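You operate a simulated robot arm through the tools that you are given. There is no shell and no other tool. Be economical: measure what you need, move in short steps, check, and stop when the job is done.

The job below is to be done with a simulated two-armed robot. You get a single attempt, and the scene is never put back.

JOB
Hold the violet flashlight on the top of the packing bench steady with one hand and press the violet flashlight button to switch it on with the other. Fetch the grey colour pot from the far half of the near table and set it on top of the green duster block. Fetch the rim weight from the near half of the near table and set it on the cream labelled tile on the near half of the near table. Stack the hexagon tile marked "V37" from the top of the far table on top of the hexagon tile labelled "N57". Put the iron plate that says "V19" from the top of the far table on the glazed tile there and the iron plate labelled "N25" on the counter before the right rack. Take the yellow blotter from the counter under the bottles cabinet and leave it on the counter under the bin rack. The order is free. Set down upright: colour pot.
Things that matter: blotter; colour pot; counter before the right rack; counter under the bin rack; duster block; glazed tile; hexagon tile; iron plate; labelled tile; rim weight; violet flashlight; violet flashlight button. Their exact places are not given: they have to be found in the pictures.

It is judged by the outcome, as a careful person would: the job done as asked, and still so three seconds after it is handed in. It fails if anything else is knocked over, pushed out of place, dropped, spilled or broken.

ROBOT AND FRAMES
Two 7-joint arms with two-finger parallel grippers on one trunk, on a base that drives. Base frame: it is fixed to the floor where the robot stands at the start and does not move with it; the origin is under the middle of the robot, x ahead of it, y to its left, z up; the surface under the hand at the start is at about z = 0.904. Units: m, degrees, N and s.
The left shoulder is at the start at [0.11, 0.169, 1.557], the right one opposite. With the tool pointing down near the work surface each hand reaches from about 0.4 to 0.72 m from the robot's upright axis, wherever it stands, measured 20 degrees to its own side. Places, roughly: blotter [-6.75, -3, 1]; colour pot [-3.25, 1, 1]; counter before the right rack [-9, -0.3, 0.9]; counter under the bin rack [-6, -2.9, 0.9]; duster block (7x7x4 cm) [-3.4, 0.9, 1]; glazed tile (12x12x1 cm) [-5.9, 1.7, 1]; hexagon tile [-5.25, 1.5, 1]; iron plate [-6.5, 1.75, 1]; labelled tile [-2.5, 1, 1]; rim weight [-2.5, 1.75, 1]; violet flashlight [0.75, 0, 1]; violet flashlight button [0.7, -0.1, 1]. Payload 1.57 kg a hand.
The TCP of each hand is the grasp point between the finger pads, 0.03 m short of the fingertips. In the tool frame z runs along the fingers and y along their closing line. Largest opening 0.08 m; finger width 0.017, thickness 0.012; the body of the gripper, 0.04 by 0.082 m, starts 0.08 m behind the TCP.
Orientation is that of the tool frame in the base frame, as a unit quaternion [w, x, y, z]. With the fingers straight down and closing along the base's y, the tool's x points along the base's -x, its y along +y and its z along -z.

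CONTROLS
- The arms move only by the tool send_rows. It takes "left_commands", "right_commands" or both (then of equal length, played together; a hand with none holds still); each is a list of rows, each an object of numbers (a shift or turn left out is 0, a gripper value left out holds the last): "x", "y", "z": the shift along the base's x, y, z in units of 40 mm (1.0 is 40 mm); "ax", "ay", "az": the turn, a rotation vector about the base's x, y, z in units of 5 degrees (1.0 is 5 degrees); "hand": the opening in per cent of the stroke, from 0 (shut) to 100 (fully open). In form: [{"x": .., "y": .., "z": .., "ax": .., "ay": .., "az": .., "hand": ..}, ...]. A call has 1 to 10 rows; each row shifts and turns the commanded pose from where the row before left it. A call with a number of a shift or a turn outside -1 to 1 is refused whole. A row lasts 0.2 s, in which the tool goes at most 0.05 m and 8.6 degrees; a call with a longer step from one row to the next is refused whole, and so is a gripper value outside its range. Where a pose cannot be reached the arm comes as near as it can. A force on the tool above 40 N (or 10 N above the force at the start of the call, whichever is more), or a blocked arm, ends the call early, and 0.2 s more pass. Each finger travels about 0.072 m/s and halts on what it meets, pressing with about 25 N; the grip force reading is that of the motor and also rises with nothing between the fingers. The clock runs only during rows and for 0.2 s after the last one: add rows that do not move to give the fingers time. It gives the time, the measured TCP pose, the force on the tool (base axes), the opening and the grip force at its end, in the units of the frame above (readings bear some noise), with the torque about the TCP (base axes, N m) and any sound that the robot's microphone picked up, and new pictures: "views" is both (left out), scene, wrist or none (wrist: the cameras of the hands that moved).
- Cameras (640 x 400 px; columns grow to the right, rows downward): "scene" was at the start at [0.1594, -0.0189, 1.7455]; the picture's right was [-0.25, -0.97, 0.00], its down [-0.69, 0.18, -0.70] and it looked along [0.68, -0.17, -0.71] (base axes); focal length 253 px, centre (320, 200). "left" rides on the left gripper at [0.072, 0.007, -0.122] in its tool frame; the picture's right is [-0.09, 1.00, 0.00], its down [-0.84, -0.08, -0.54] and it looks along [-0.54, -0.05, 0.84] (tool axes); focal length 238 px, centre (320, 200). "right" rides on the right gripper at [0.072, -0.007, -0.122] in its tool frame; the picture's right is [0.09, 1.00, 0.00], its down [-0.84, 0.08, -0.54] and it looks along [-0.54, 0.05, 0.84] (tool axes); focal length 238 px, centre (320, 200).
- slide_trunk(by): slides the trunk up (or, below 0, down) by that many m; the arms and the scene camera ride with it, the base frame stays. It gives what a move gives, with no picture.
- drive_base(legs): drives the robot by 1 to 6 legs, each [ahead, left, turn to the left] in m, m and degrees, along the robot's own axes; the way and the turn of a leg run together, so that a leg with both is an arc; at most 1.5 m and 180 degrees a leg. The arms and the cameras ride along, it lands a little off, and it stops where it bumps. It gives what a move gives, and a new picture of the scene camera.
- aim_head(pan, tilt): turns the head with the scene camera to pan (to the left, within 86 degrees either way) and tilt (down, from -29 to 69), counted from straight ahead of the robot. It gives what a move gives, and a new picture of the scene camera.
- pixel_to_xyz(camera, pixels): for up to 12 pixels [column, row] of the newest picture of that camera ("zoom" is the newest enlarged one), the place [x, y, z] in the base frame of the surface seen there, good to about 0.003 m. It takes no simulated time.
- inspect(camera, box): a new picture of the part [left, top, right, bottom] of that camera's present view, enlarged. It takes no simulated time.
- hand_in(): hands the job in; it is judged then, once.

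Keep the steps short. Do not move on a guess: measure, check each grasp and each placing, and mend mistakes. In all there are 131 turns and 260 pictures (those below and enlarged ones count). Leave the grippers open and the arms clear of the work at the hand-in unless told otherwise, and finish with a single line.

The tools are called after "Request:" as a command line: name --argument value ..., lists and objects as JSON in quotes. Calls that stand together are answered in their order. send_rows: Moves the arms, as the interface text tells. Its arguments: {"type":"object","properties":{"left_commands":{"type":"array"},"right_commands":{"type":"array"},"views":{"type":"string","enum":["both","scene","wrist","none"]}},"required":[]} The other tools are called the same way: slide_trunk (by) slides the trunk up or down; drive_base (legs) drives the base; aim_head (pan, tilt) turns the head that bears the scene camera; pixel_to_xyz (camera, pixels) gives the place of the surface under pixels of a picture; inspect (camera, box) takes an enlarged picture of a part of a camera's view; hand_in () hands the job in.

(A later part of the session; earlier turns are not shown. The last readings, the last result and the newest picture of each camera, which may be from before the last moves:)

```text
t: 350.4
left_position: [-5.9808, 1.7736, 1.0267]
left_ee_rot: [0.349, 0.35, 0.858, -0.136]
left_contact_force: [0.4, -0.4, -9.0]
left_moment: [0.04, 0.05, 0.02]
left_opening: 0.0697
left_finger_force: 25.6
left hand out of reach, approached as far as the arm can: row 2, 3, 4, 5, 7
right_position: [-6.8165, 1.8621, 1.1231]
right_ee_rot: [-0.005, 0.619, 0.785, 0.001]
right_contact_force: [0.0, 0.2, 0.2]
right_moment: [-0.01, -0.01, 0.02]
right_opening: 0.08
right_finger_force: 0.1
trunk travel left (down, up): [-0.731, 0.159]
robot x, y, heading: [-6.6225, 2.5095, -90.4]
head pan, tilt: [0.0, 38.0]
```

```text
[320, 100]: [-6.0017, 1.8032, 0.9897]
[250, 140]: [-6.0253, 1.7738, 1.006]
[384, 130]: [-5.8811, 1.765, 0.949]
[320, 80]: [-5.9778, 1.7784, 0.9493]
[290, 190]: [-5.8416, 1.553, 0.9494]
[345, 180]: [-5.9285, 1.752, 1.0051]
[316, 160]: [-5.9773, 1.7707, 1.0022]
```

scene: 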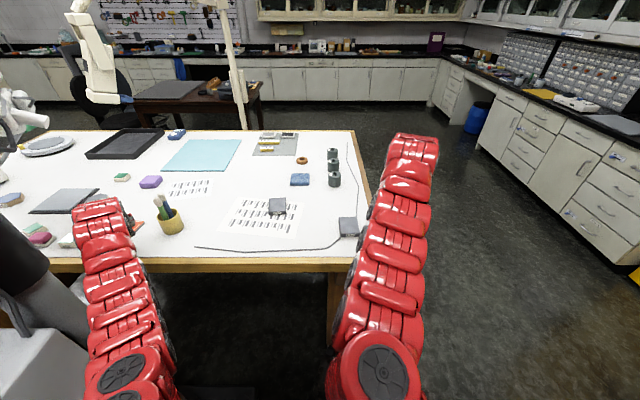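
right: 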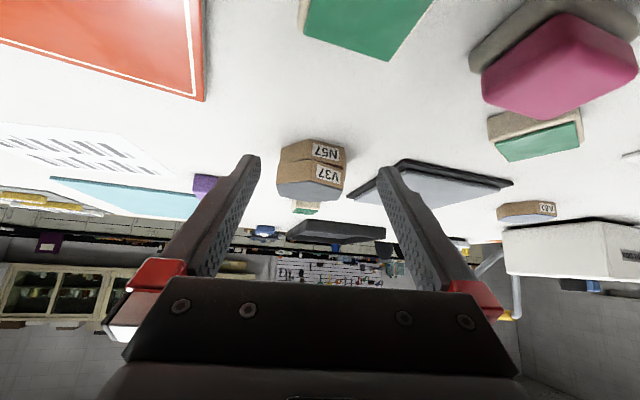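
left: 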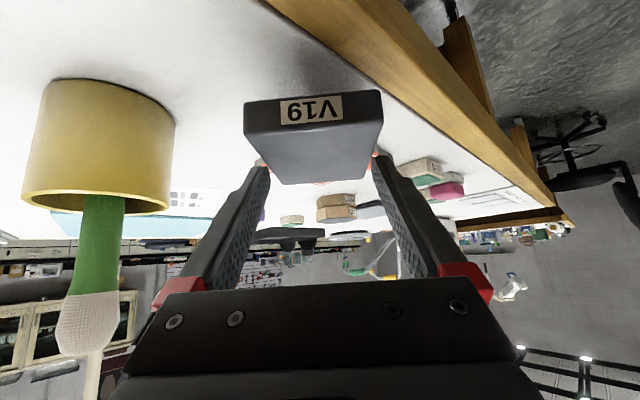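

The left arm hit its reach limit, and the plate seems to sit lower in the fingers than before. I look down at the base and the stand's foot to see whether I can move the base nearer.

Request:
aim_head --pan 50 --tilt 60

Request:
inspect --camera "left" --box '[220, 60, 420, 220]'

```text
t: 351.6
left_position: [-5.9792, 1.774, 1.0253]
left_ee_rot: [0.349, 0.351, 0.858, -0.137]
left_contact_force: [0.0, 0.3, -9.9]
left_moment: [0.07, 0.11, -0.01]
left_opening: 0.0698
left_finger_force: 24.8
right_position: [-6.8151, 1.8631, 1.125]
right_ee_rot: [-0.005, 0.619, 0.786, 0.001]
right_contact_force: [0.7, 0.5, -0.8]
right_moment: [0.0, 0.01, 0.0]
right_opening: 0.0801
right_finger_force: 0.1
trunk travel left (down, up): [-0.731, 0.159]
robot x, y, heading: [-6.617, 2.5144, -90.3]
head pan, tilt: [50.0, 60.0]
```

scene: 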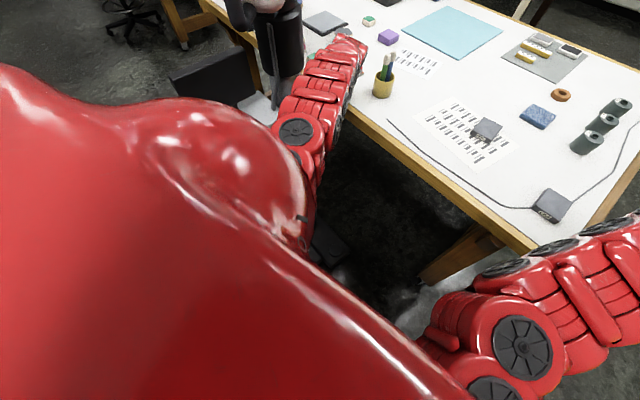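

```text
2.50 times, centred on (320, 140) of left
```

zoom: 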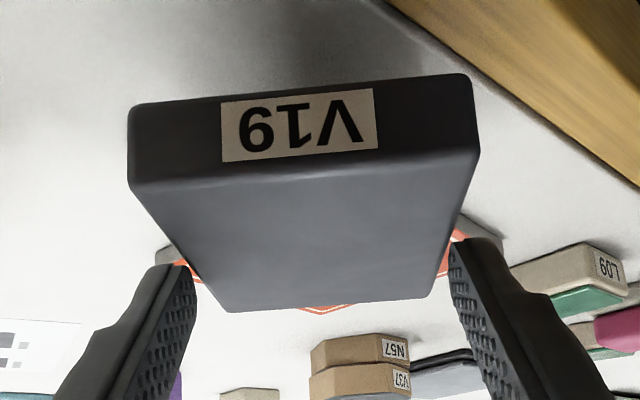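

The base seems clear ahead, but the cup limits a straight move. I ease the hand toward (-5.93, 1.83), drive 0.16 m ahead so the plate comes over the tile, then trim.

Request:
send_rows --left_commands '[{"x": 0.25, "y": 0.28}, {"x": 0.25, "y": 0.28}, {"x": 0.25, "y": 0.28}, {"x": 0.25, "y": 0.28}, {"x": 0.25, "y": 0.28}]' --views "none"

Request:
drive_base --legs '[[0.16, 0, 0]]'

Request:
send_rows --left_commands '[{"x": 0.25, "y": 0.1}, {"x": 0.25, "y": 0.1}, {"x": 0.25, "y": 0.1}, {"x": 0.25, "y": 0.1}]' --views "wrist"

Request:
pixel_to_xyz --camera "left" --pixels '[[316, 155], [280, 150], [350, 150], [316, 175], [316, 135], [316, 60], [316, 80], [250, 80], [380, 80], [316, 100]]'

```text
t: 352.8
left_position: [-5.9294, 1.8315, 1.0273]
left_ee_rot: [0.349, 0.351, 0.858, -0.136]
left_contact_force: [0.0, 0.2, -8.4]
left_moment: [0.05, 0.1, 0.02]
left_opening: 0.0699
left_finger_force: 25.2
right_position: [-6.8153, 1.8623, 1.1252]
right_ee_rot: [-0.004, 0.619, 0.785, 0.001]
right_contact_force: [-0.7, 0.1, 0.4]
right_moment: [0.01, 0.0, 0.0]
right_opening: 0.0801
right_finger_force: 0.0
trunk travel left (down, up): [-0.731, 0.159]
robot x, y, heading: [-6.6187, 2.5079, -90.3]
head pan, tilt: [50.0, 60.0]
```

```text
t: 354.2
left_position: [-5.9277, 1.6708, 1.0273]
left_ee_rot: [0.35, 0.349, 0.859, -0.137]
left_contact_force: [0.1, -0.2, -7.9]
left_moment: [0.04, 0.05, 0.01]
left_opening: 0.0698
left_finger_force: 25.1
right_position: [-6.8155, 1.6992, 1.1255]
right_ee_rot: [-0.004, 0.618, 0.786, -0.001]
right_contact_force: [0.0, 1.2, -0.5]
right_moment: [0.02, -0.02, 0.0]
right_opening: 0.0798
right_finger_force: 0.1
trunk travel left (down, up): [-0.731, 0.159]
robot x, y, heading: [-6.6166, 2.3482, -89.8]
head pan, tilt: [50.0, 60.0]
```

scene: 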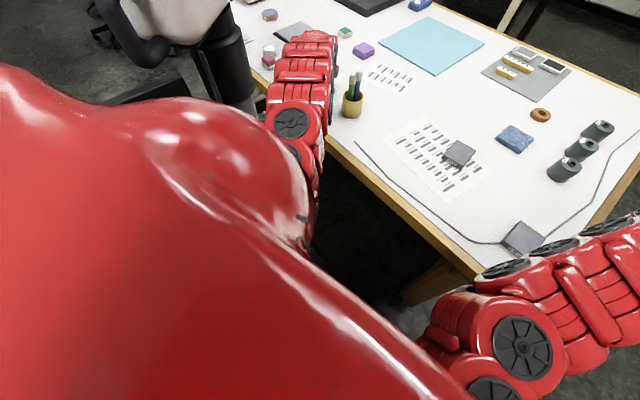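

```text
t: 355.2
left_position: [-5.888, 1.6871, 1.0275]
left_ee_rot: [0.349, 0.35, 0.859, -0.135]
left_contact_force: [-0.7, 0.2, -8.9]
left_moment: [0.05, 0.1, 0.0]
left_opening: 0.0698
left_finger_force: 24.6
right_position: [-6.8148, 1.6991, 1.1245]
right_ee_rot: [-0.004, 0.619, 0.786, 0.0]
right_contact_force: [-0.1, 0.2, 0.0]
right_moment: [-0.03, -0.01, 0.02]
right_opening: 0.0801
right_finger_force: 0.0
trunk travel left (down, up): [-0.731, 0.159]
robot x, y, heading: [-6.6149, 2.3492, -90.2]
head pan, tilt: [50.0, 60.0]
```

left: 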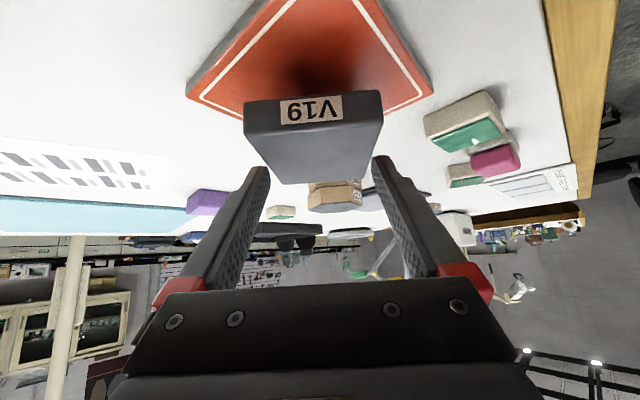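

```text
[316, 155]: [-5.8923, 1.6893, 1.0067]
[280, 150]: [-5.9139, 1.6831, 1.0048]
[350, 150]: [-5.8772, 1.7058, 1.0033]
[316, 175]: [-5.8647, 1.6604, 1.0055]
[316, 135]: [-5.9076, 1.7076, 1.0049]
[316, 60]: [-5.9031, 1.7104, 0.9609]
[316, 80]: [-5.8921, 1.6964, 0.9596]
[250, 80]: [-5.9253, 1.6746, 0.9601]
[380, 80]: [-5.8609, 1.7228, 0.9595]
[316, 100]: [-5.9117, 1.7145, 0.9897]
```

The plate is level and centred over the tile at (-5.886, 1.683). I lower it, release, and slide back along the tool direction.

Request:
send_rows --left_commands '[{"z": -0.3}, {"z": -0.15}, {"z": -0.08}, {"z": -0.06}, {"z": -0.03}]' --views "none"

Request:
send_rows --left_commands '[{"hand": 70}, {"hand": 100}, {"hand": 100}, {"x": -0.35, "y": 0.33, "z": 0.03}, {"x": -0.35, "y": 0.33, "z": 0.05}, {"x": -0.35, "y": 0.33, "z": 0.1}, {"x": -0.35, "y": 0.33, "z": 0.3}, {"x": -0.35, "y": 0.4, "z": 0.5}, {"x": -0.35, "y": 0.4, "z": 0.5}]' --views "wrist"

```text
t: 356.4
left_position: [-5.8882, 1.6863, 1.0038]
left_ee_rot: [0.351, 0.349, 0.858, -0.136]
left_contact_force: [0.0, 0.4, -8.5]
left_moment: [0.05, 0.05, 0.01]
left_opening: 0.0695
left_finger_force: 25.3
right_position: [-6.8153, 1.6998, 1.1245]
right_ee_rot: [-0.005, 0.618, 0.786, 0.001]
right_contact_force: [-0.3, -0.7, 0.5]
right_moment: [-0.01, 0.02, 0.03]
right_opening: 0.0802
right_finger_force: 0.1
trunk travel left (down, up): [-0.731, 0.159]
robot x, y, heading: [-6.6151, 2.3533, -90.1]
head pan, tilt: [50.0, 60.0]
```

```text
t: 358.4
left_position: [-5.942, 1.7396, 1.053]
left_ee_rot: [0.349, 0.35, 0.858, -0.135]
left_contact_force: [-0.5, 0.6, -0.3]
left_moment: [0.02, 0.01, 0.04]
left_opening: 0.0801
left_finger_force: 0.0
left hand out of reach, approached as far as the arm can: row 8, 9
right_position: [-6.8172, 1.6983, 1.1234]
right_ee_rot: [-0.004, 0.618, 0.786, 0.001]
right_contact_force: [-0.2, -0.2, 1.2]
right_moment: [0.0, -0.02, -0.03]
right_opening: 0.0799
right_finger_force: 0.0
trunk travel left (down, up): [-0.731, 0.159]
robot x, y, heading: [-6.6177, 2.3489, -89.8]
head pan, tilt: [50.0, 60.0]
```

left: 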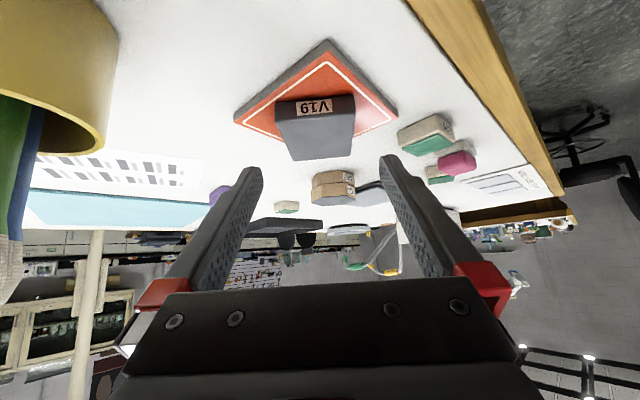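

V19 is on the glazed tile. I back 0.1 m, bring the left hand west past the cup while turning it straight, then back off a little more.

Request:
drive_base --legs '[[-0.1, 0, 0]]'

Request:
send_rows --left_commands '[{"x": -0.7}, {"x": -0.7, "az": -1}, {"x": -0.7, "az": -1}, {"x": -0.7, "az": -1}, {"x": -0.7, "az": -1}, {"x": -0.7, "az": -1}, {"x": -0.7, "az": -1}, {"x": -0.7, "az": -1}, {"x": -0.7, "az": -1}]' --views "none"

Request:
drive_base --legs '[[-0.12, 0, 0]]'

```text
t: 359.6
left_position: [-5.9413, 1.835, 1.0542]
left_ee_rot: [0.349, 0.351, 0.858, -0.136]
left_contact_force: [-0.6, 0.0, -0.5]
left_moment: [0.0, 0.01, 0.01]
left_opening: 0.0799
left_finger_force: 0.1
right_position: [-6.8167, 1.7976, 1.1243]
right_ee_rot: [-0.004, 0.619, 0.785, 0.001]
right_contact_force: [-0.2, 0.1, -0.2]
right_moment: [0.01, -0.03, 0.0]
right_opening: 0.0801
right_finger_force: 0.1
trunk travel left (down, up): [-0.731, 0.159]
robot x, y, heading: [-6.616, 2.4474, -90.2]
head pan, tilt: [50.0, 60.0]
```

scene: 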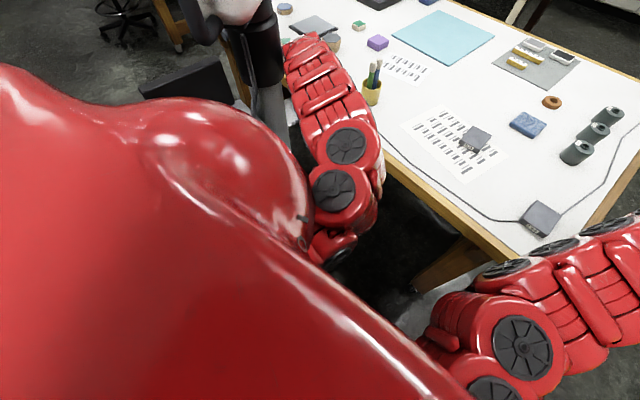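

```text
t: 361.6
left_position: [-6.1092, 1.7358, 1.026]
left_ee_rot: [0.281, 0.623, 0.686, -0.248]
left_contact_force: [-0.5, -0.1, 0.2]
left_moment: [-0.03, 0.02, 0.0]
left_opening: 0.0801
left_finger_force: 0.1
left hand out of reach, approached as far as the arm can: row 1, 2, 3, 4, 5, 6, 7, 8, 9
right_position: [-6.8179, 1.7964, 1.1251]
right_ee_rot: [-0.004, 0.619, 0.785, 0.001]
right_contact_force: [0.3, -0.7, 0.3]
right_moment: [0.03, -0.03, 0.01]
right_opening: 0.08
right_finger_force: 0.1
trunk travel left (down, up): [-0.731, 0.159]
robot x, y, heading: [-6.619, 2.4466, -90.3]
head pan, tilt: [50.0, 60.0]
```

```text
t: 362.8
left_position: [-6.1088, 1.8531, 1.0263]
left_ee_rot: [0.281, 0.623, 0.687, -0.247]
left_contact_force: [0.8, -0.4, -0.6]
left_moment: [-0.02, -0.05, 0.01]
left_opening: 0.0799
left_finger_force: 0.1
right_position: [-6.8177, 1.9154, 1.1237]
right_ee_rot: [-0.004, 0.619, 0.785, 0.002]
right_contact_force: [0.6, 0.0, 0.0]
right_moment: [0.0, 0.02, 0.02]
right_opening: 0.0804
right_finger_force: 0.1
trunk travel left (down, up): [-0.731, 0.159]
robot x, y, heading: [-6.6164, 2.5674, -90.0]
head pan, tilt: [50.0, 60.0]
```

scene: 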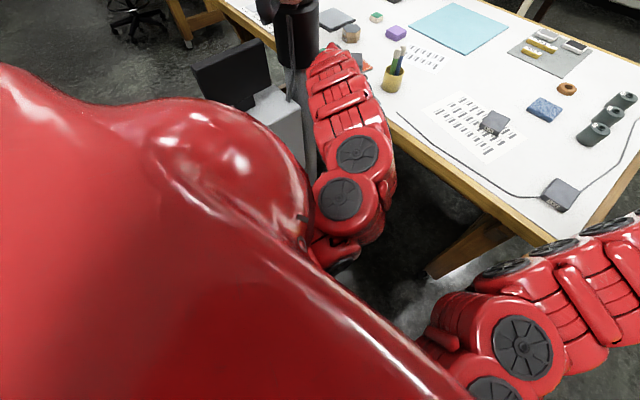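

The hand passed the cup without contact and all is still upright. I continue west to above N25's column, reduce the tilt to about 22°, and drive ahead.

Request:
send_rows --left_commands '[{"x": -0.93, "ax": 0.5, "z": 0.15}, {"x": -0.93, "ax": 0.5, "z": 0.15}, {"x": -0.93, "ax": 0.5, "z": 0.15}, {"x": -0.93, "ax": 0.5, "z": 0.15}, {"x": -0.93, "ax": 0.5, "z": 0.15}, {"x": -0.93, "ax": 0.5, "z": 0.15}, {"x": -0.93, "ax": 0.5, "z": 0.15}, {"x": -0.93, "ax": 0.5, "z": 0.15}, {"x": -0.93, "ax": 0.4, "z": 0.15}]' --views "none"

Request:
drive_base --legs '[[0.23, 0, 0]]'

Request:
inspect --camera "left" --box '[160, 0, 480, 200]'

```text
t: 364.8
left_position: [-6.4285, 1.8044, 1.0745]
left_ee_rot: [0.157, 0.666, 0.721, -0.111]
left_contact_force: [0.6, -1.2, -0.4]
left_moment: [0.01, -0.03, -0.01]
left_opening: 0.0801
left_finger_force: 0.1
left hand out of reach, approached as far as the arm can: row 1, 2, 3, 4, 5
right_position: [-6.8182, 1.9156, 1.1233]
right_ee_rot: [-0.004, 0.62, 0.785, 0.0]
right_contact_force: [-0.7, 0.3, -0.2]
right_moment: [0.01, 0.03, 0.02]
right_opening: 0.0802
right_finger_force: 0.1
trunk travel left (down, up): [-0.731, 0.159]
robot x, y, heading: [-6.6183, 2.5621, -90.1]
head pan, tilt: [50.0, 60.0]
```

```text
t: 366.5
left_position: [-6.4298, 1.5779, 1.074]
left_ee_rot: [0.157, 0.666, 0.72, -0.113]
left_contact_force: [0.4, -0.2, -0.7]
left_moment: [-0.01, -0.04, 0.03]
left_opening: 0.0799
left_finger_force: 0.0
right_position: [-6.8191, 1.6902, 1.1242]
right_ee_rot: [-0.004, 0.62, 0.784, 0.0]
right_contact_force: [0.7, -0.8, -0.5]
right_moment: [-0.03, 0.0, -0.02]
right_opening: 0.0799
right_finger_force: 0.0
trunk travel left (down, up): [-0.731, 0.159]
robot x, y, heading: [-6.6144, 2.3403, -90.1]
head pan, tilt: [50.0, 60.0]
```

scene: 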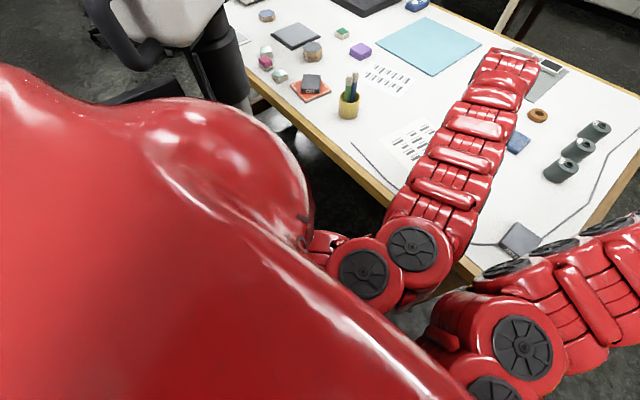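

```text
2.00 times, centred on (320, 100) of left
```

zoom: 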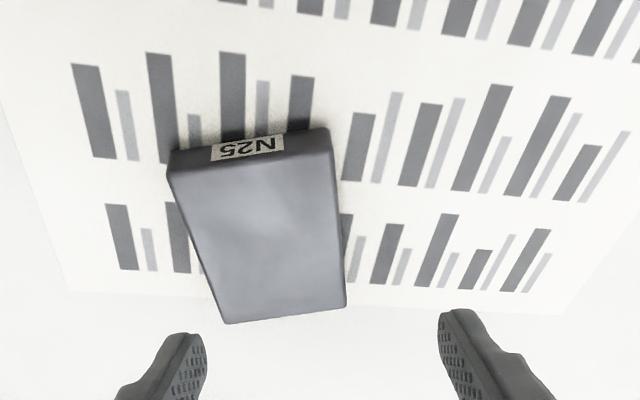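

N25 is well placed at about (-6.444, 1.551), rotated about 8°. I align, descend, grip, and lift.

Request:
send_rows --left_commands '[{"x": -0.38, "y": -0.52, "az": 0.7}, {"z": -0.6}, {"z": -0.6}, {"z": -0.6}, {"z": -0.53}, {"hand": 80}, {"hand": 65}, {"hand": 50}, {"hand": 40}, {"hand": 40}]' --views "wrist"

Request:
send_rows --left_commands '[{"z": 0.3}, {"z": 0.4}, {"z": 0.5}, {"z": 0.5}, {"z": 0.5}]' --views "wrist"

```text
t: 368.7
left_position: [-6.4461, 1.5583, 0.984]
left_ee_rot: [0.161, 0.644, 0.74, -0.108]
left_contact_force: [-6.4, -2.6, 9.9]
left_moment: [-0.42, 0.8, -0.14]
left_opening: 0.0706
left_finger_force: 25.1
right_position: [-6.82, 1.6902, 1.1249]
right_ee_rot: [-0.004, 0.62, 0.784, 0.001]
right_contact_force: [0.1, -0.3, 0.1]
right_moment: [0.02, -0.01, -0.02]
right_opening: 0.08
right_finger_force: 0.2
trunk travel left (down, up): [-0.731, 0.159]
robot x, y, heading: [-6.6176, 2.3377, -90.4]
head pan, tilt: [50.0, 60.0]
```

left: 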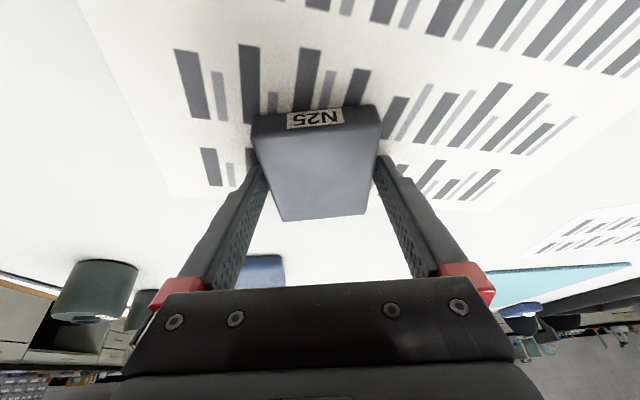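

```text
t: 369.9
left_position: [-6.4451, 1.5577, 1.0693]
left_ee_rot: [0.16, 0.645, 0.739, -0.108]
left_contact_force: [-0.2, 0.3, -8.2]
left_moment: [0.08, 0.03, 0.0]
left_opening: 0.0699
left_finger_force: 24.8
right_position: [-6.8189, 1.6888, 1.1244]
right_ee_rot: [-0.004, 0.62, 0.784, 0.001]
right_contact_force: [0.0, 0.0, -0.6]
right_moment: [0.0, -0.01, -0.01]
right_opening: 0.08
right_finger_force: 0.1
trunk travel left (down, up): [-0.731, 0.159]
robot x, y, heading: [-6.6175, 2.3383, -90.5]
head pan, tilt: [50.0, 60.0]
```

left: 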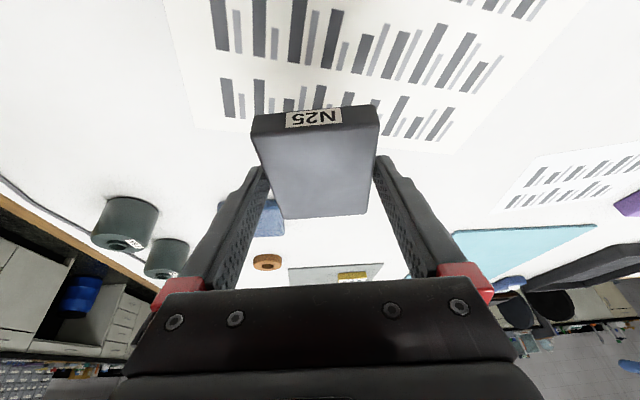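

N25 is firmly held (70 mm, 8 N). I drive to the back wall: back off, slide past the table end, go along to y≈-0.3, and turn to face the counter.

Request:
drive_base --legs '[[-0.3, 0, 0], [0, -0.95, 0], [1.45, 0, 0], [1.45, 0, 0], [0, 0, -90]]'

Request:
aim_head --pan 5 --tilt 30

Request:
pixel_to_xyz --camera "scene" --pixels '[[320, 200], [320, 230], [320, 180], [320, 160], [250, 200], [390, 200], [450, 200], [180, 200], [320, 260], [320, 290], [400, 230], [240, 230]]'

```text
t: 393.6
left_position: [-8.1889, -0.5192, 1.0679]
left_ee_rot: [0.046, 0.975, 0.115, -0.187]
left_contact_force: [0.2, 0.0, -8.6]
left_moment: [0.04, -0.11, -0.02]
left_opening: 0.0698
left_finger_force: 24.8
right_position: [-8.0938, -0.1345, 1.1243]
right_ee_rot: [-0.003, 0.986, 0.164, 0.005]
right_contact_force: [-0.3, -0.3, 1.2]
right_moment: [0.0, 0.0, 0.01]
right_opening: 0.0799
right_finger_force: 0.0
trunk travel left (down, up): [-0.731, 0.159]
robot x, y, heading: [-7.4268, -0.2711, -174.6]
head pan, tilt: [50.0, 60.0]
```

scene: 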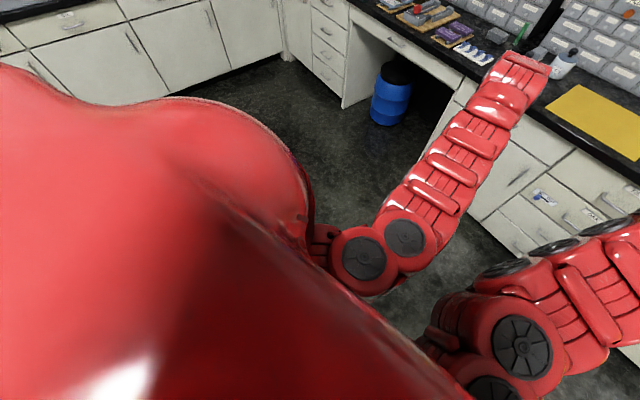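

```text
t: 394.7
left_position: [-8.1898, -0.5186, 1.0689]
left_ee_rot: [0.046, 0.975, 0.116, -0.186]
left_contact_force: [0.3, -1.0, -8.2]
left_moment: [0.06, -0.11, 0.02]
left_opening: 0.0698
left_finger_force: 24.9
right_position: [-8.0945, -0.1335, 1.1238]
right_ee_rot: [-0.003, 0.987, 0.163, 0.004]
right_contact_force: [0.9, 0.5, -0.1]
right_moment: [0.02, 0.03, 0.05]
right_opening: 0.0802
right_finger_force: 0.0
trunk travel left (down, up): [-0.731, 0.159]
robot x, y, heading: [-7.4276, -0.2709, -175.0]
head pan, tilt: [5.0, 30.0]
```

scene: 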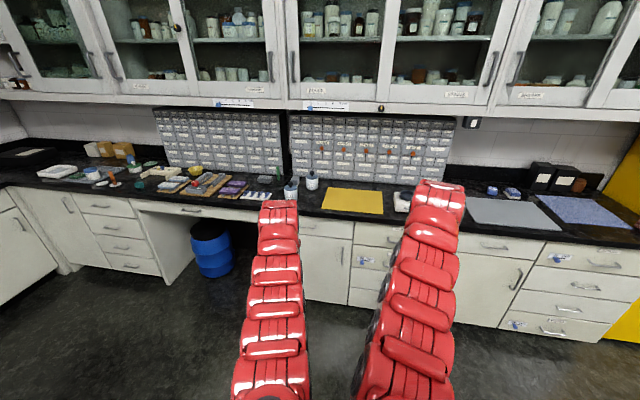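

```text
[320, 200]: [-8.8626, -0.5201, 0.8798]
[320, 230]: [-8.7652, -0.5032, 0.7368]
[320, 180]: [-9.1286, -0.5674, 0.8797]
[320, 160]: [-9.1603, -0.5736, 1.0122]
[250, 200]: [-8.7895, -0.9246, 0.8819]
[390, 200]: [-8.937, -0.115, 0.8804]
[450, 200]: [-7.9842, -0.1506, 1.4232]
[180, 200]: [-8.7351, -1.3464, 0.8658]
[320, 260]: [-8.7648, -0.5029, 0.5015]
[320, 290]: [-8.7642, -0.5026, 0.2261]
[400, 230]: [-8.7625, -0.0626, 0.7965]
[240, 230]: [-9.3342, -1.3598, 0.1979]
```

The right rack is centred near y≈-0.25, and the counter top is at z≈0.88 with its edge at x≈-8.77. I square up, move 0.55 m closer, and look for the free spot in front of it.

Request:
drive_base --legs '[[0, 0, -5], [0.55, 0, 0]]'

Request:
aim_head --pan 8 --tilt 48

Request:
inspect --camera "left" --box '[0, 0, 640, 400]'

Request:
pixel_to_xyz --camera "scene" --pixels '[[320, 100], [320, 120], [320, 140], [320, 160], [360, 100], [360, 120], [360, 140], [400, 120], [280, 120], [280, 140], [250, 120], [440, 120]]'

```text
t: 398.4
left_position: [-8.7575, -0.4606, 1.0686]
left_ee_rot: [0.039, 0.978, 0.075, -0.189]
left_contact_force: [0.0, 0.3, -8.3]
left_moment: [0.0, -0.1, -0.01]
left_opening: 0.07
left_finger_force: 24.9
right_position: [-8.6319, -0.0836, 1.1241]
right_ee_rot: [-0.002, 0.992, 0.125, 0.005]
right_contact_force: [0.2, 0.5, 0.7]
right_moment: [0.0, -0.04, -0.03]
right_opening: 0.0799
right_finger_force: 0.0
trunk travel left (down, up): [-0.731, 0.159]
robot x, y, heading: [-7.9784, -0.275, -179.3]
head pan, tilt: [5.0, 30.0]
```

scene: 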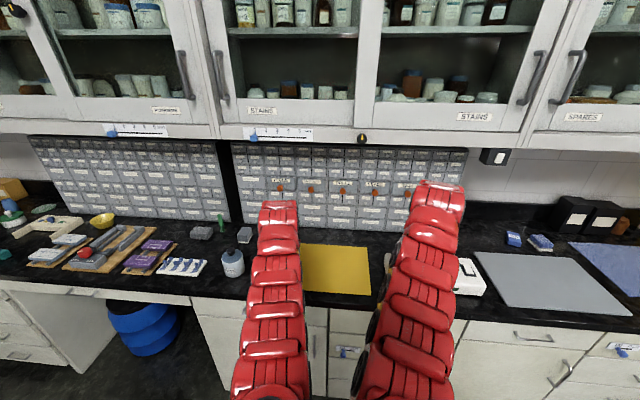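

```text
t: 399.2
left_position: [-8.7575, -0.4614, 1.0679]
left_ee_rot: [0.039, 0.978, 0.076, -0.189]
left_contact_force: [0.0, -0.2, -8.3]
left_moment: [0.03, -0.09, 0.01]
left_opening: 0.0699
left_finger_force: 24.9
right_position: [-8.6326, -0.0835, 1.1248]
right_ee_rot: [-0.002, 0.992, 0.125, 0.004]
right_contact_force: [0.4, -0.1, -0.2]
right_moment: [-0.02, -0.04, 0.01]
right_opening: 0.0802
right_finger_force: 0.0
trunk travel left (down, up): [-0.731, 0.159]
robot x, y, heading: [-7.9816, -0.2757, -179.1]
head pan, tilt: [8.0, 48.0]
```

scene: 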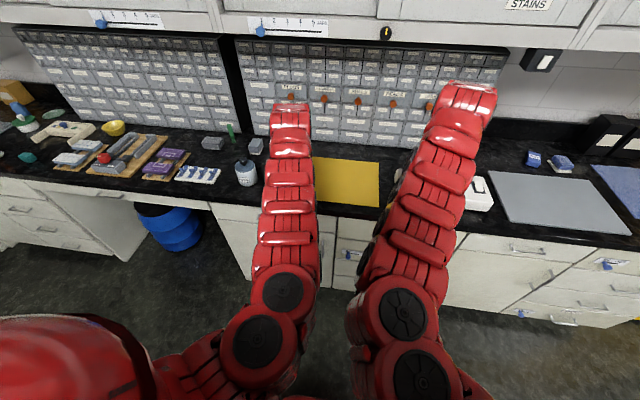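

```text
1.00 times, centred on (320, 200) of left (not enlarged: the box is as wide or as high as the picture)
```

zoom: 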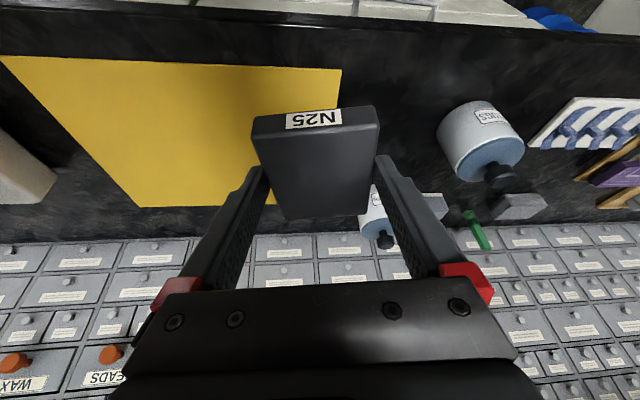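

```text
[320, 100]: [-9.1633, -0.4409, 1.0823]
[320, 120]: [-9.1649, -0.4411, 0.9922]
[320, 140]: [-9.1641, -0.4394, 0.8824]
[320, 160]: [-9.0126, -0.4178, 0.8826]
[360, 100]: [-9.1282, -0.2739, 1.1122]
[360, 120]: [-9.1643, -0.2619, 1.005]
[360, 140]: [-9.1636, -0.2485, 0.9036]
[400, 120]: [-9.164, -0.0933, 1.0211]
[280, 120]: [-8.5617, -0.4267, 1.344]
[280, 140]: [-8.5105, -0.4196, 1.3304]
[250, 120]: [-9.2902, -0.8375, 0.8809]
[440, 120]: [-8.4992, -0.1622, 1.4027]
```

The free black strip of counter between the yellow mat and the bottle lies in front of the right rack. I measure its limits in the left picture.

Request:
inspect --camera "left" --box '[200, 0, 560, 240]'

Request:
pixel_to_xyz --camera "zoom" --pixels '[[240, 130], [225, 170], [430, 230], [520, 190], [300, 80], [330, 150], [350, 370], [350, 50], [320, 340], [400, 300]]'

```text
1.67 times, centred on (380, 120) of left
```

zoom: 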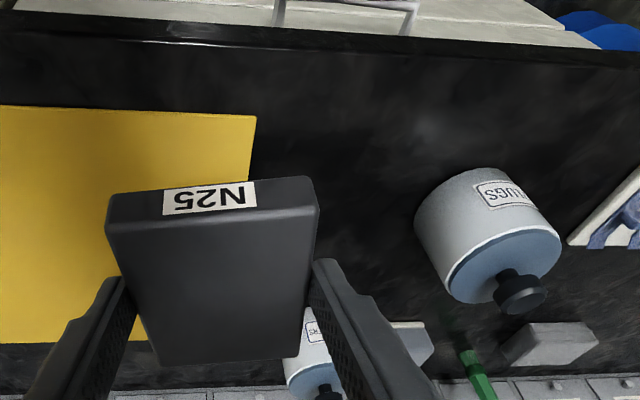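

```text
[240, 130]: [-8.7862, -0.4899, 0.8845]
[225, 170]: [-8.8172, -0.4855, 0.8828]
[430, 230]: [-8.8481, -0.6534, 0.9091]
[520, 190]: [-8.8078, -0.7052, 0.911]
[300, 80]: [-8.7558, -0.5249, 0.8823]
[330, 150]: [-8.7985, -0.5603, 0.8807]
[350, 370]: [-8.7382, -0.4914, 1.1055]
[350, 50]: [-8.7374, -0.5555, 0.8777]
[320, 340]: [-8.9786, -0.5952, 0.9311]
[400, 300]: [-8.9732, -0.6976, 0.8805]
```

The gap is y -0.50 to -0.645. I aim the plate centre at (-8.83, -0.573). I shift the base 0.07 m ahead and 0.1 m left, and square the hand.

Request:
drive_base --legs '[[0.07, 0.1, 0]]'

Request:
send_rows --left_commands '[{"az": -0.8}, {"az": -0.8}, {"az": -0.8}, {"az": -0.8}]' --views "none"

```text
t: 400.4
left_position: [-8.8268, -0.5594, 1.0677]
left_ee_rot: [0.04, 0.978, 0.076, -0.189]
left_contact_force: [0.0, -0.1, -8.5]
left_moment: [0.03, -0.13, -0.01]
left_opening: 0.0697
left_finger_force: 25.3
right_position: [-8.7003, -0.1834, 1.1245]
right_ee_rot: [-0.002, 0.992, 0.123, 0.003]
right_contact_force: [-0.3, 0.2, -0.3]
right_moment: [0.0, 0.05, 0.0]
right_opening: 0.0801
right_finger_force: 0.0
trunk travel left (down, up): [-0.731, 0.159]
robot x, y, heading: [-8.0452, -0.3793, -179.3]
head pan, tilt: [8.0, 48.0]
```

scene: 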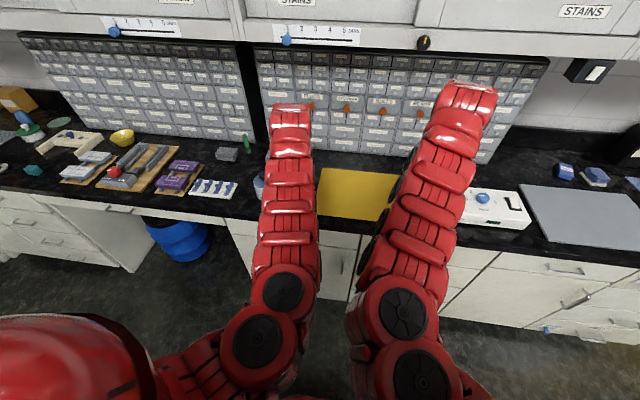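

```text
t: 401.4
left_position: [-8.8265, -0.5589, 1.0673]
left_ee_rot: [0.012, 0.98, -0.062, -0.191]
left_contact_force: [-0.4, 0.2, -8.0]
left_moment: [0.0, -0.11, 0.0]
left_opening: 0.0697
left_finger_force: 25.2
right_position: [-8.7009, -0.1834, 1.1238]
right_ee_rot: [-0.003, 0.992, 0.124, 0.003]
right_contact_force: [-0.5, -0.4, -0.3]
right_moment: [0.02, 0.01, 0.02]
right_opening: 0.0802
right_finger_force: 0.0
trunk travel left (down, up): [-0.731, 0.159]
robot x, y, heading: [-8.0463, -0.3761, -179.5]
head pan, tilt: [8.0, 48.0]
```

The hand is square to the counter. I shift 14 mm, lower the plate to the counter, release, and retreat.

Request:
send_rows --left_commands '[{"y": -0.35, "z": -0.7}, {"z": -0.8}, {"z": -0.8}, {"z": -0.8}, {"z": -0.35}, {"z": -0.1}, {"z": -0.08}, {"z": -0.06}, {"z": -0.05}]' --views "none"

Request:
send_rows --left_commands '[{"hand": 80}, {"hand": 100}, {"hand": 100}, {"x": 0.1, "z": 0.3}, {"x": 0.3, "z": 0.7}, {"x": 0.3, "z": 0.7}, {"x": 0.3, "z": 0.7}, {"x": 0.3, "z": 0.7}, {"x": 0.2, "z": 0.7}]' --views "wrist"

```text
t: 403.4
left_position: [-8.8273, -0.5741, 0.9182]
left_ee_rot: [0.012, 0.98, -0.062, -0.191]
left_contact_force: [-0.3, 0.2, -8.1]
left_moment: [-0.01, -0.11, 0.0]
left_opening: 0.0698
left_finger_force: 24.8
right_position: [-8.701, -0.1838, 1.124]
right_ee_rot: [-0.002, 0.992, 0.123, 0.004]
right_contact_force: [0.0, 0.6, -0.2]
right_moment: [0.0, 0.01, 0.04]
right_opening: 0.0802
right_finger_force: 0.0
trunk travel left (down, up): [-0.731, 0.159]
robot x, y, heading: [-8.0484, -0.3781, -179.7]
head pan, tilt: [8.0, 48.0]
```

```text
t: 405.4
left_position: [-8.7649, -0.5718, 1.0741]
left_ee_rot: [0.012, 0.979, -0.061, -0.193]
left_contact_force: [0.1, -0.7, 0.6]
left_moment: [-0.02, 0.0, 0.01]
left_opening: 0.0799
left_finger_force: 0.0
right_position: [-8.6995, -0.1839, 1.1246]
right_ee_rot: [-0.002, 0.992, 0.124, 0.003]
right_contact_force: [0.8, 0.9, -0.6]
right_moment: [-0.03, 0.0, -0.02]
right_opening: 0.0802
right_finger_force: 0.0
trunk travel left (down, up): [-0.731, 0.159]
robot x, y, heading: [-8.0467, -0.3778, -179.4]
head pan, tilt: [8.0, 48.0]
```

left: 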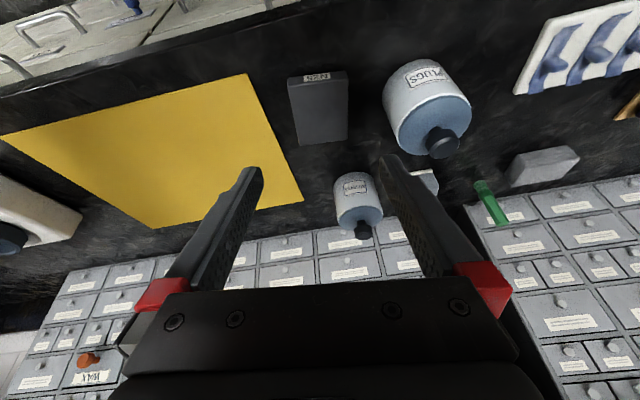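

N25 rests on the counter in front of the right rack. Next is the blotter: I back off, turn to the side wall, and approach (-6.6, -1.6).

Request:
drive_base --legs '[[-0.7, 0, 0], [0, 0, 90], [1.2, 0.7, 0]]'

Request:
aim_head --pan 5 --tilt 33

Request:
pixel_to_xyz --camera "scene" --pixels '[[320, 180], [320, 200], [320, 220], [260, 190], [380, 190], [200, 190], [440, 190], [140, 190], [500, 190], [80, 190], [320, 250], [320, 160]]'

```text
t: 419.6
left_position: [-6.4762, -2.3087, 1.0715]
left_ee_rot: [0.142, 0.745, 0.638, -0.13]
left_contact_force: [0.6, 0.0, -0.6]
left_moment: [0.01, 0.0, 0.0]
left_opening: 0.0799
left_finger_force: 0.1
right_position: [-6.8629, -2.2302, 1.124]
right_ee_rot: [-0.004, 0.625, 0.78, 0.002]
right_contact_force: [-0.4, -0.7, 0.0]
right_moment: [0.05, 0.0, -0.01]
right_opening: 0.0799
right_finger_force: 0.1
trunk travel left (down, up): [-0.731, 0.159]
robot x, y, heading: [-6.6559, -1.582, -91.1]
head pan, tilt: [8.0, 48.0]
```

scene: 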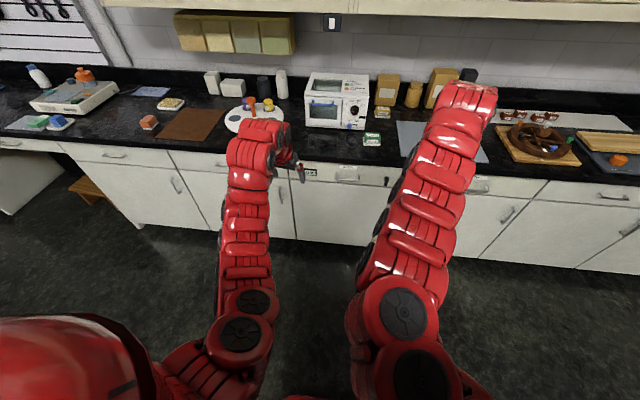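

```text
t: 420.4
left_position: [-6.4755, -2.3085, 1.073]
left_ee_rot: [0.143, 0.745, 0.639, -0.129]
left_contact_force: [0.1, -0.9, 0.4]
left_moment: [-0.01, 0.03, -0.03]
left_opening: 0.0801
left_finger_force: 0.1
right_position: [-6.8625, -2.2303, 1.1245]
right_ee_rot: [-0.004, 0.625, 0.78, 0.001]
right_contact_force: [0.2, 1.0, 0.1]
right_moment: [0.02, 0.02, -0.01]
right_opening: 0.08
right_finger_force: 0.0
trunk travel left (down, up): [-0.731, 0.159]
robot x, y, heading: [-6.6545, -1.58, -91.0]
head pan, tilt: [5.0, 33.0]
```

scene: 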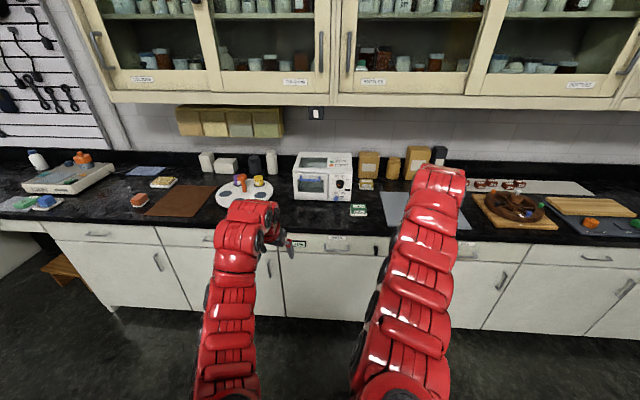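

```text
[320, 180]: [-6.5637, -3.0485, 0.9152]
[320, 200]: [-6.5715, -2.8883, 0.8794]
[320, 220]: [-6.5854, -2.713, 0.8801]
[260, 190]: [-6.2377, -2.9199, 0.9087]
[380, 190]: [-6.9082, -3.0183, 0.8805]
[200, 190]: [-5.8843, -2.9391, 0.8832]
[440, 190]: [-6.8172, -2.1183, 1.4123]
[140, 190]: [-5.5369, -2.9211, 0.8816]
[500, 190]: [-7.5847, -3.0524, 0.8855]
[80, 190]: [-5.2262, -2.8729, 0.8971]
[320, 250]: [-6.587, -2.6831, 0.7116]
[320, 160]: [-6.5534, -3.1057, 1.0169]
```

I look for the yellow blotter near (-6.75, -3) and at the free counter under the wall bins.

Request:
inspect --camera "scene" --box '[330, 150, 430, 225]'

Request:
inspect --camera "scene" --box '[110, 100, 310, 240]'

Request:
pixel_to_xyz --camera "scene" --pixels '[[365, 182], [365, 186], [361, 184], [370, 184], [358, 209], [190, 120], [275, 120], [180, 205], [290, 205], [285, 190], [180, 185], [205, 180]]'

```text
5.33 times, centred on (380, 188) of scene
```

zoom: 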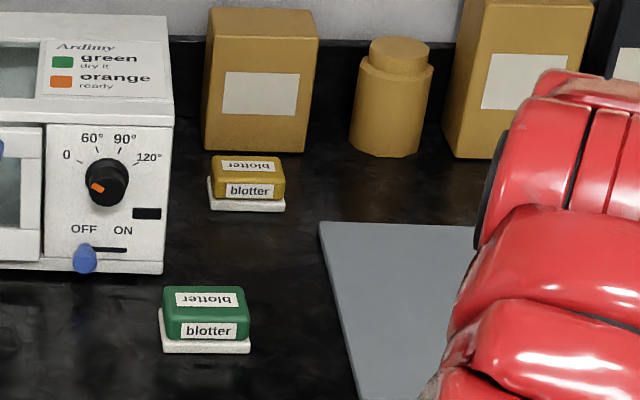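

```text
2.86 times, centred on (210, 170) of scene
```

zoom: 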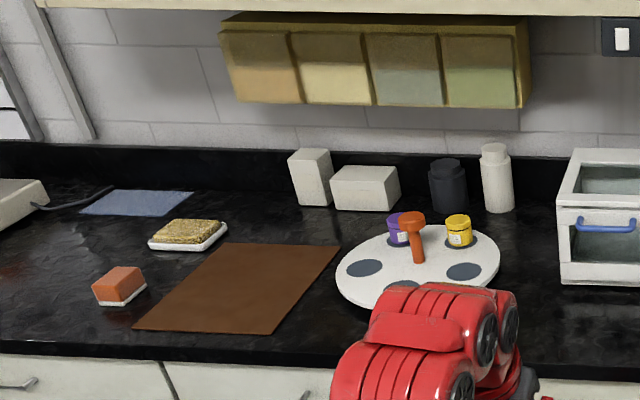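

```text
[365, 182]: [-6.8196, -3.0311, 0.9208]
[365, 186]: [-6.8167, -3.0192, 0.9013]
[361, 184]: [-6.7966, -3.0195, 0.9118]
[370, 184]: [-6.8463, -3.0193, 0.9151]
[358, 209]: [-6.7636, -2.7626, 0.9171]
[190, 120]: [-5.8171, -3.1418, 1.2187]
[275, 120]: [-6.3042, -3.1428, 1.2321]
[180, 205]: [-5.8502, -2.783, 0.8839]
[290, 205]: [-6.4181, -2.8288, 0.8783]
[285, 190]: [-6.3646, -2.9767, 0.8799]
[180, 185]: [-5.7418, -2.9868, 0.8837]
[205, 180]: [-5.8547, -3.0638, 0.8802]
```

The yellow blotter is at (-6.82, -3.03), about 77 mm wide but only about 45 mm deep, so I grip it front-to-back. In free space I lower the trunk a bit, turn the right hand about 77°, and pull the left hand back. Then I approach.

Request:
slide_trunk --by -0.06

Request:
send_rows --right_commands '[{"az": 1}, {"az": 1}, {"az": 1}, {"az": 1}, {"az": 1}, {"az": 1}, {"az": 1}, {"az": 1}, {"az": 1}, {"az": 1}]' --left_commands '[{"y": 0.35, "z": 0.3}, {"y": 0.35, "z": 0.3}, {"y": 0.35, "z": 0.3}, {"y": 0.35, "z": 0.3}, {"y": 0.35, "z": 0.3}, {"y": 0.35, "z": 0.3}, {"y": 0.35, "z": 0.3}, {"y": 0.35, "z": 0.3}, {"y": 0}, {"y": 0}]' --views "none"

Request:
send_rows --right_commands '[{"az": 0.95}, {"az": 0.95}, {"az": 0.95}, {"az": 0.95}, {"az": 0.95}, {"az": 0.75}]' --views "none"

Request:
drive_base --legs '[[0.7, 0.05, 1]]'

Request:
inspect --camera "right" --box '[0, 0, 640, 400]'

```text
t: 421.4
left_position: [-6.475, -2.3071, 1.0115]
left_ee_rot: [0.142, 0.745, 0.639, -0.13]
left_contact_force: [-0.5, -0.1, -0.5]
left_moment: [0.0, -0.01, 0.0]
left_opening: 0.0798
left_finger_force: 0.0
right_position: [-6.8634, -2.2296, 1.0653]
right_ee_rot: [-0.004, 0.626, 0.78, 0.001]
right_contact_force: [1.0, -0.1, -1.2]
right_moment: [0.0, 0.04, 0.01]
right_opening: 0.0799
right_finger_force: 0.1
trunk travel left (down, up): [-0.671, 0.219]
robot x, y, heading: [-6.6533, -1.5817, -91.3]
head pan, tilt: [5.0, 33.0]
```

```text
t: 423.6
left_position: [-6.4767, -2.2792, 1.0379]
left_ee_rot: [0.143, 0.745, 0.638, -0.13]
left_contact_force: [-0.5, -0.6, 0.5]
left_moment: [0.03, 0.0, 0.03]
left_opening: 0.0797
left_finger_force: 0.1
left hand out of reach, approached as far as the arm can: row 3, 4, 5, 6, 7, 8
right_position: [-6.8636, -2.2303, 1.0664]
right_ee_rot: [-0.004, 0.237, 0.972, -0.001]
right_contact_force: [0.4, -0.7, -0.2]
right_moment: [-0.02, -0.01, 0.0]
right_opening: 0.0802
right_finger_force: 0.1
trunk travel left (down, up): [-0.671, 0.219]
robot x, y, heading: [-6.6527, -1.5852, -90.9]
head pan, tilt: [5.0, 33.0]
```

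```text
t: 425.0
left_position: [-6.4765, -2.2772, 1.0389]
left_ee_rot: [0.143, 0.745, 0.639, -0.13]
left_contact_force: [0.1, 0.3, 0.6]
left_moment: [0.0, 0.03, -0.03]
left_opening: 0.0801
left_finger_force: 0.1
right_position: [-6.8626, -2.2281, 1.0636]
right_ee_rot: [-0.004, -0.003, 1.0, -0.002]
right_contact_force: [-0.2, -0.4, 0.5]
right_moment: [0.01, 0.02, 0.01]
right_opening: 0.08
right_finger_force: 0.0
trunk travel left (down, up): [-0.671, 0.219]
robot x, y, heading: [-6.6508, -1.5861, -91.0]
head pan, tilt: [5.0, 33.0]
```

```text
t: 428.1
left_position: [-6.4151, -2.8551, 1.0358]
left_ee_rot: [0.136, 0.74, 0.647, -0.12]
left_contact_force: [-0.1, 0.3, -0.9]
left_moment: [0.01, -0.04, -0.01]
left_opening: 0.08
left_finger_force: 0.1
right_position: [-6.803, -2.8223, 1.0628]
right_ee_rot: [-0.004, -0.017, 1.0, -0.001]
right_contact_force: [-0.2, 0.4, 0.5]
right_moment: [-0.01, -0.01, 0.0]
right_opening: 0.08
right_finger_force: 0.0
trunk travel left (down, up): [-0.671, 0.219]
robot x, y, heading: [-6.6085, -2.171, -89.3]
head pan, tilt: [5.0, 33.0]
stopped in leg 1: the force on the tool passed its limit at 132 N (the readings are from after the stop); the commanded pose is now the measured one
```

scene: 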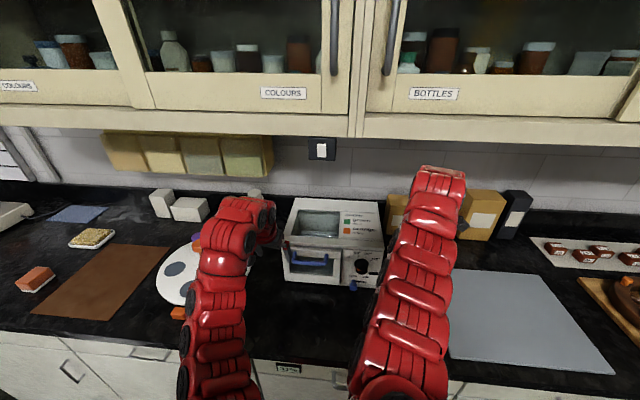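

```text
1.00 times, centred on (320, 200) of right (not enlarged: the box is as wide or as high as the picture)
```

zoom: 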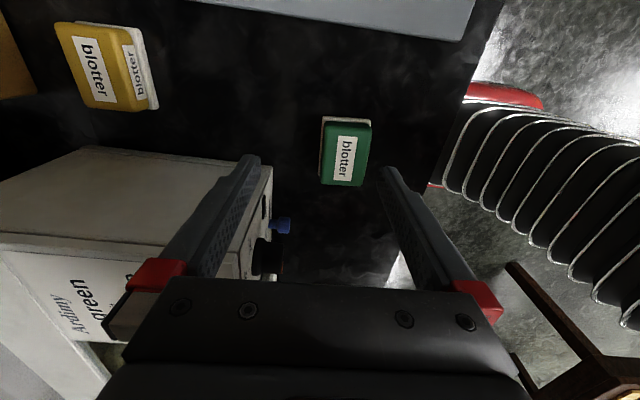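

The drive stopped on a tool force. I check what was touched, enlarging the area around the left hand, the palette and the oven.

Request:
inspect --camera "scene" --box '[130, 180, 400, 350]'

Request:
inspect --camera "left" --box '[0, 0, 640, 400]'

Request:
pixel_to_xyz --camera "right" --pixels '[[62, 30], [110, 25], [88, 105], [130, 100], [100, 65], [147, 60], [345, 150], [10, 60], [90, 155], [265, 175], [260, 260], [285, 225]]'

```text
2.35 times, centred on (265, 265) of scene
```

zoom: 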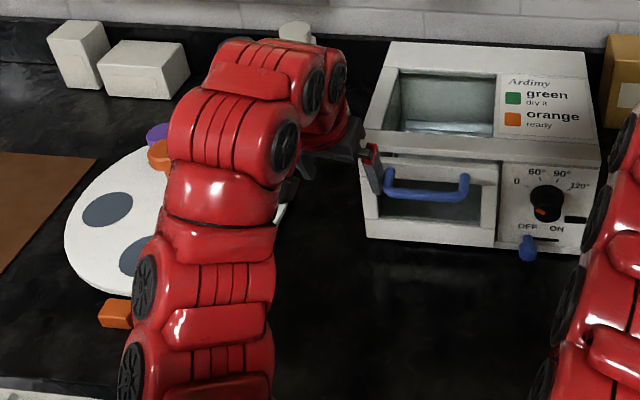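

```text
1.00 times, centred on (320, 200) of left (not enlarged: the box is as wide or as high as the picture)
```

zoom: 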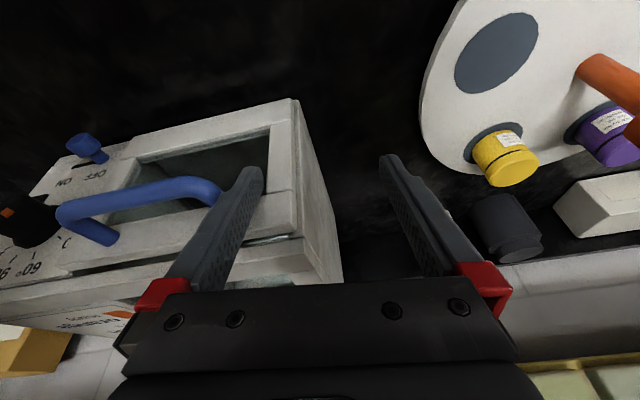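

```text
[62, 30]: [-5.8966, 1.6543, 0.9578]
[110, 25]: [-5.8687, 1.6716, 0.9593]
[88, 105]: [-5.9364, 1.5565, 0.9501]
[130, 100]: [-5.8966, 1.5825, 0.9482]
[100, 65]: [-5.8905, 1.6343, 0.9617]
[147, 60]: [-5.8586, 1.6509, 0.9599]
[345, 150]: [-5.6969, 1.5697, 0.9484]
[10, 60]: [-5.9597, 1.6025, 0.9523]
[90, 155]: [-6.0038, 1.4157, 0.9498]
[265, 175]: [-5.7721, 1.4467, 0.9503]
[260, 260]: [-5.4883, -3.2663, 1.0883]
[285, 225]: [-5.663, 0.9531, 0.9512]
```

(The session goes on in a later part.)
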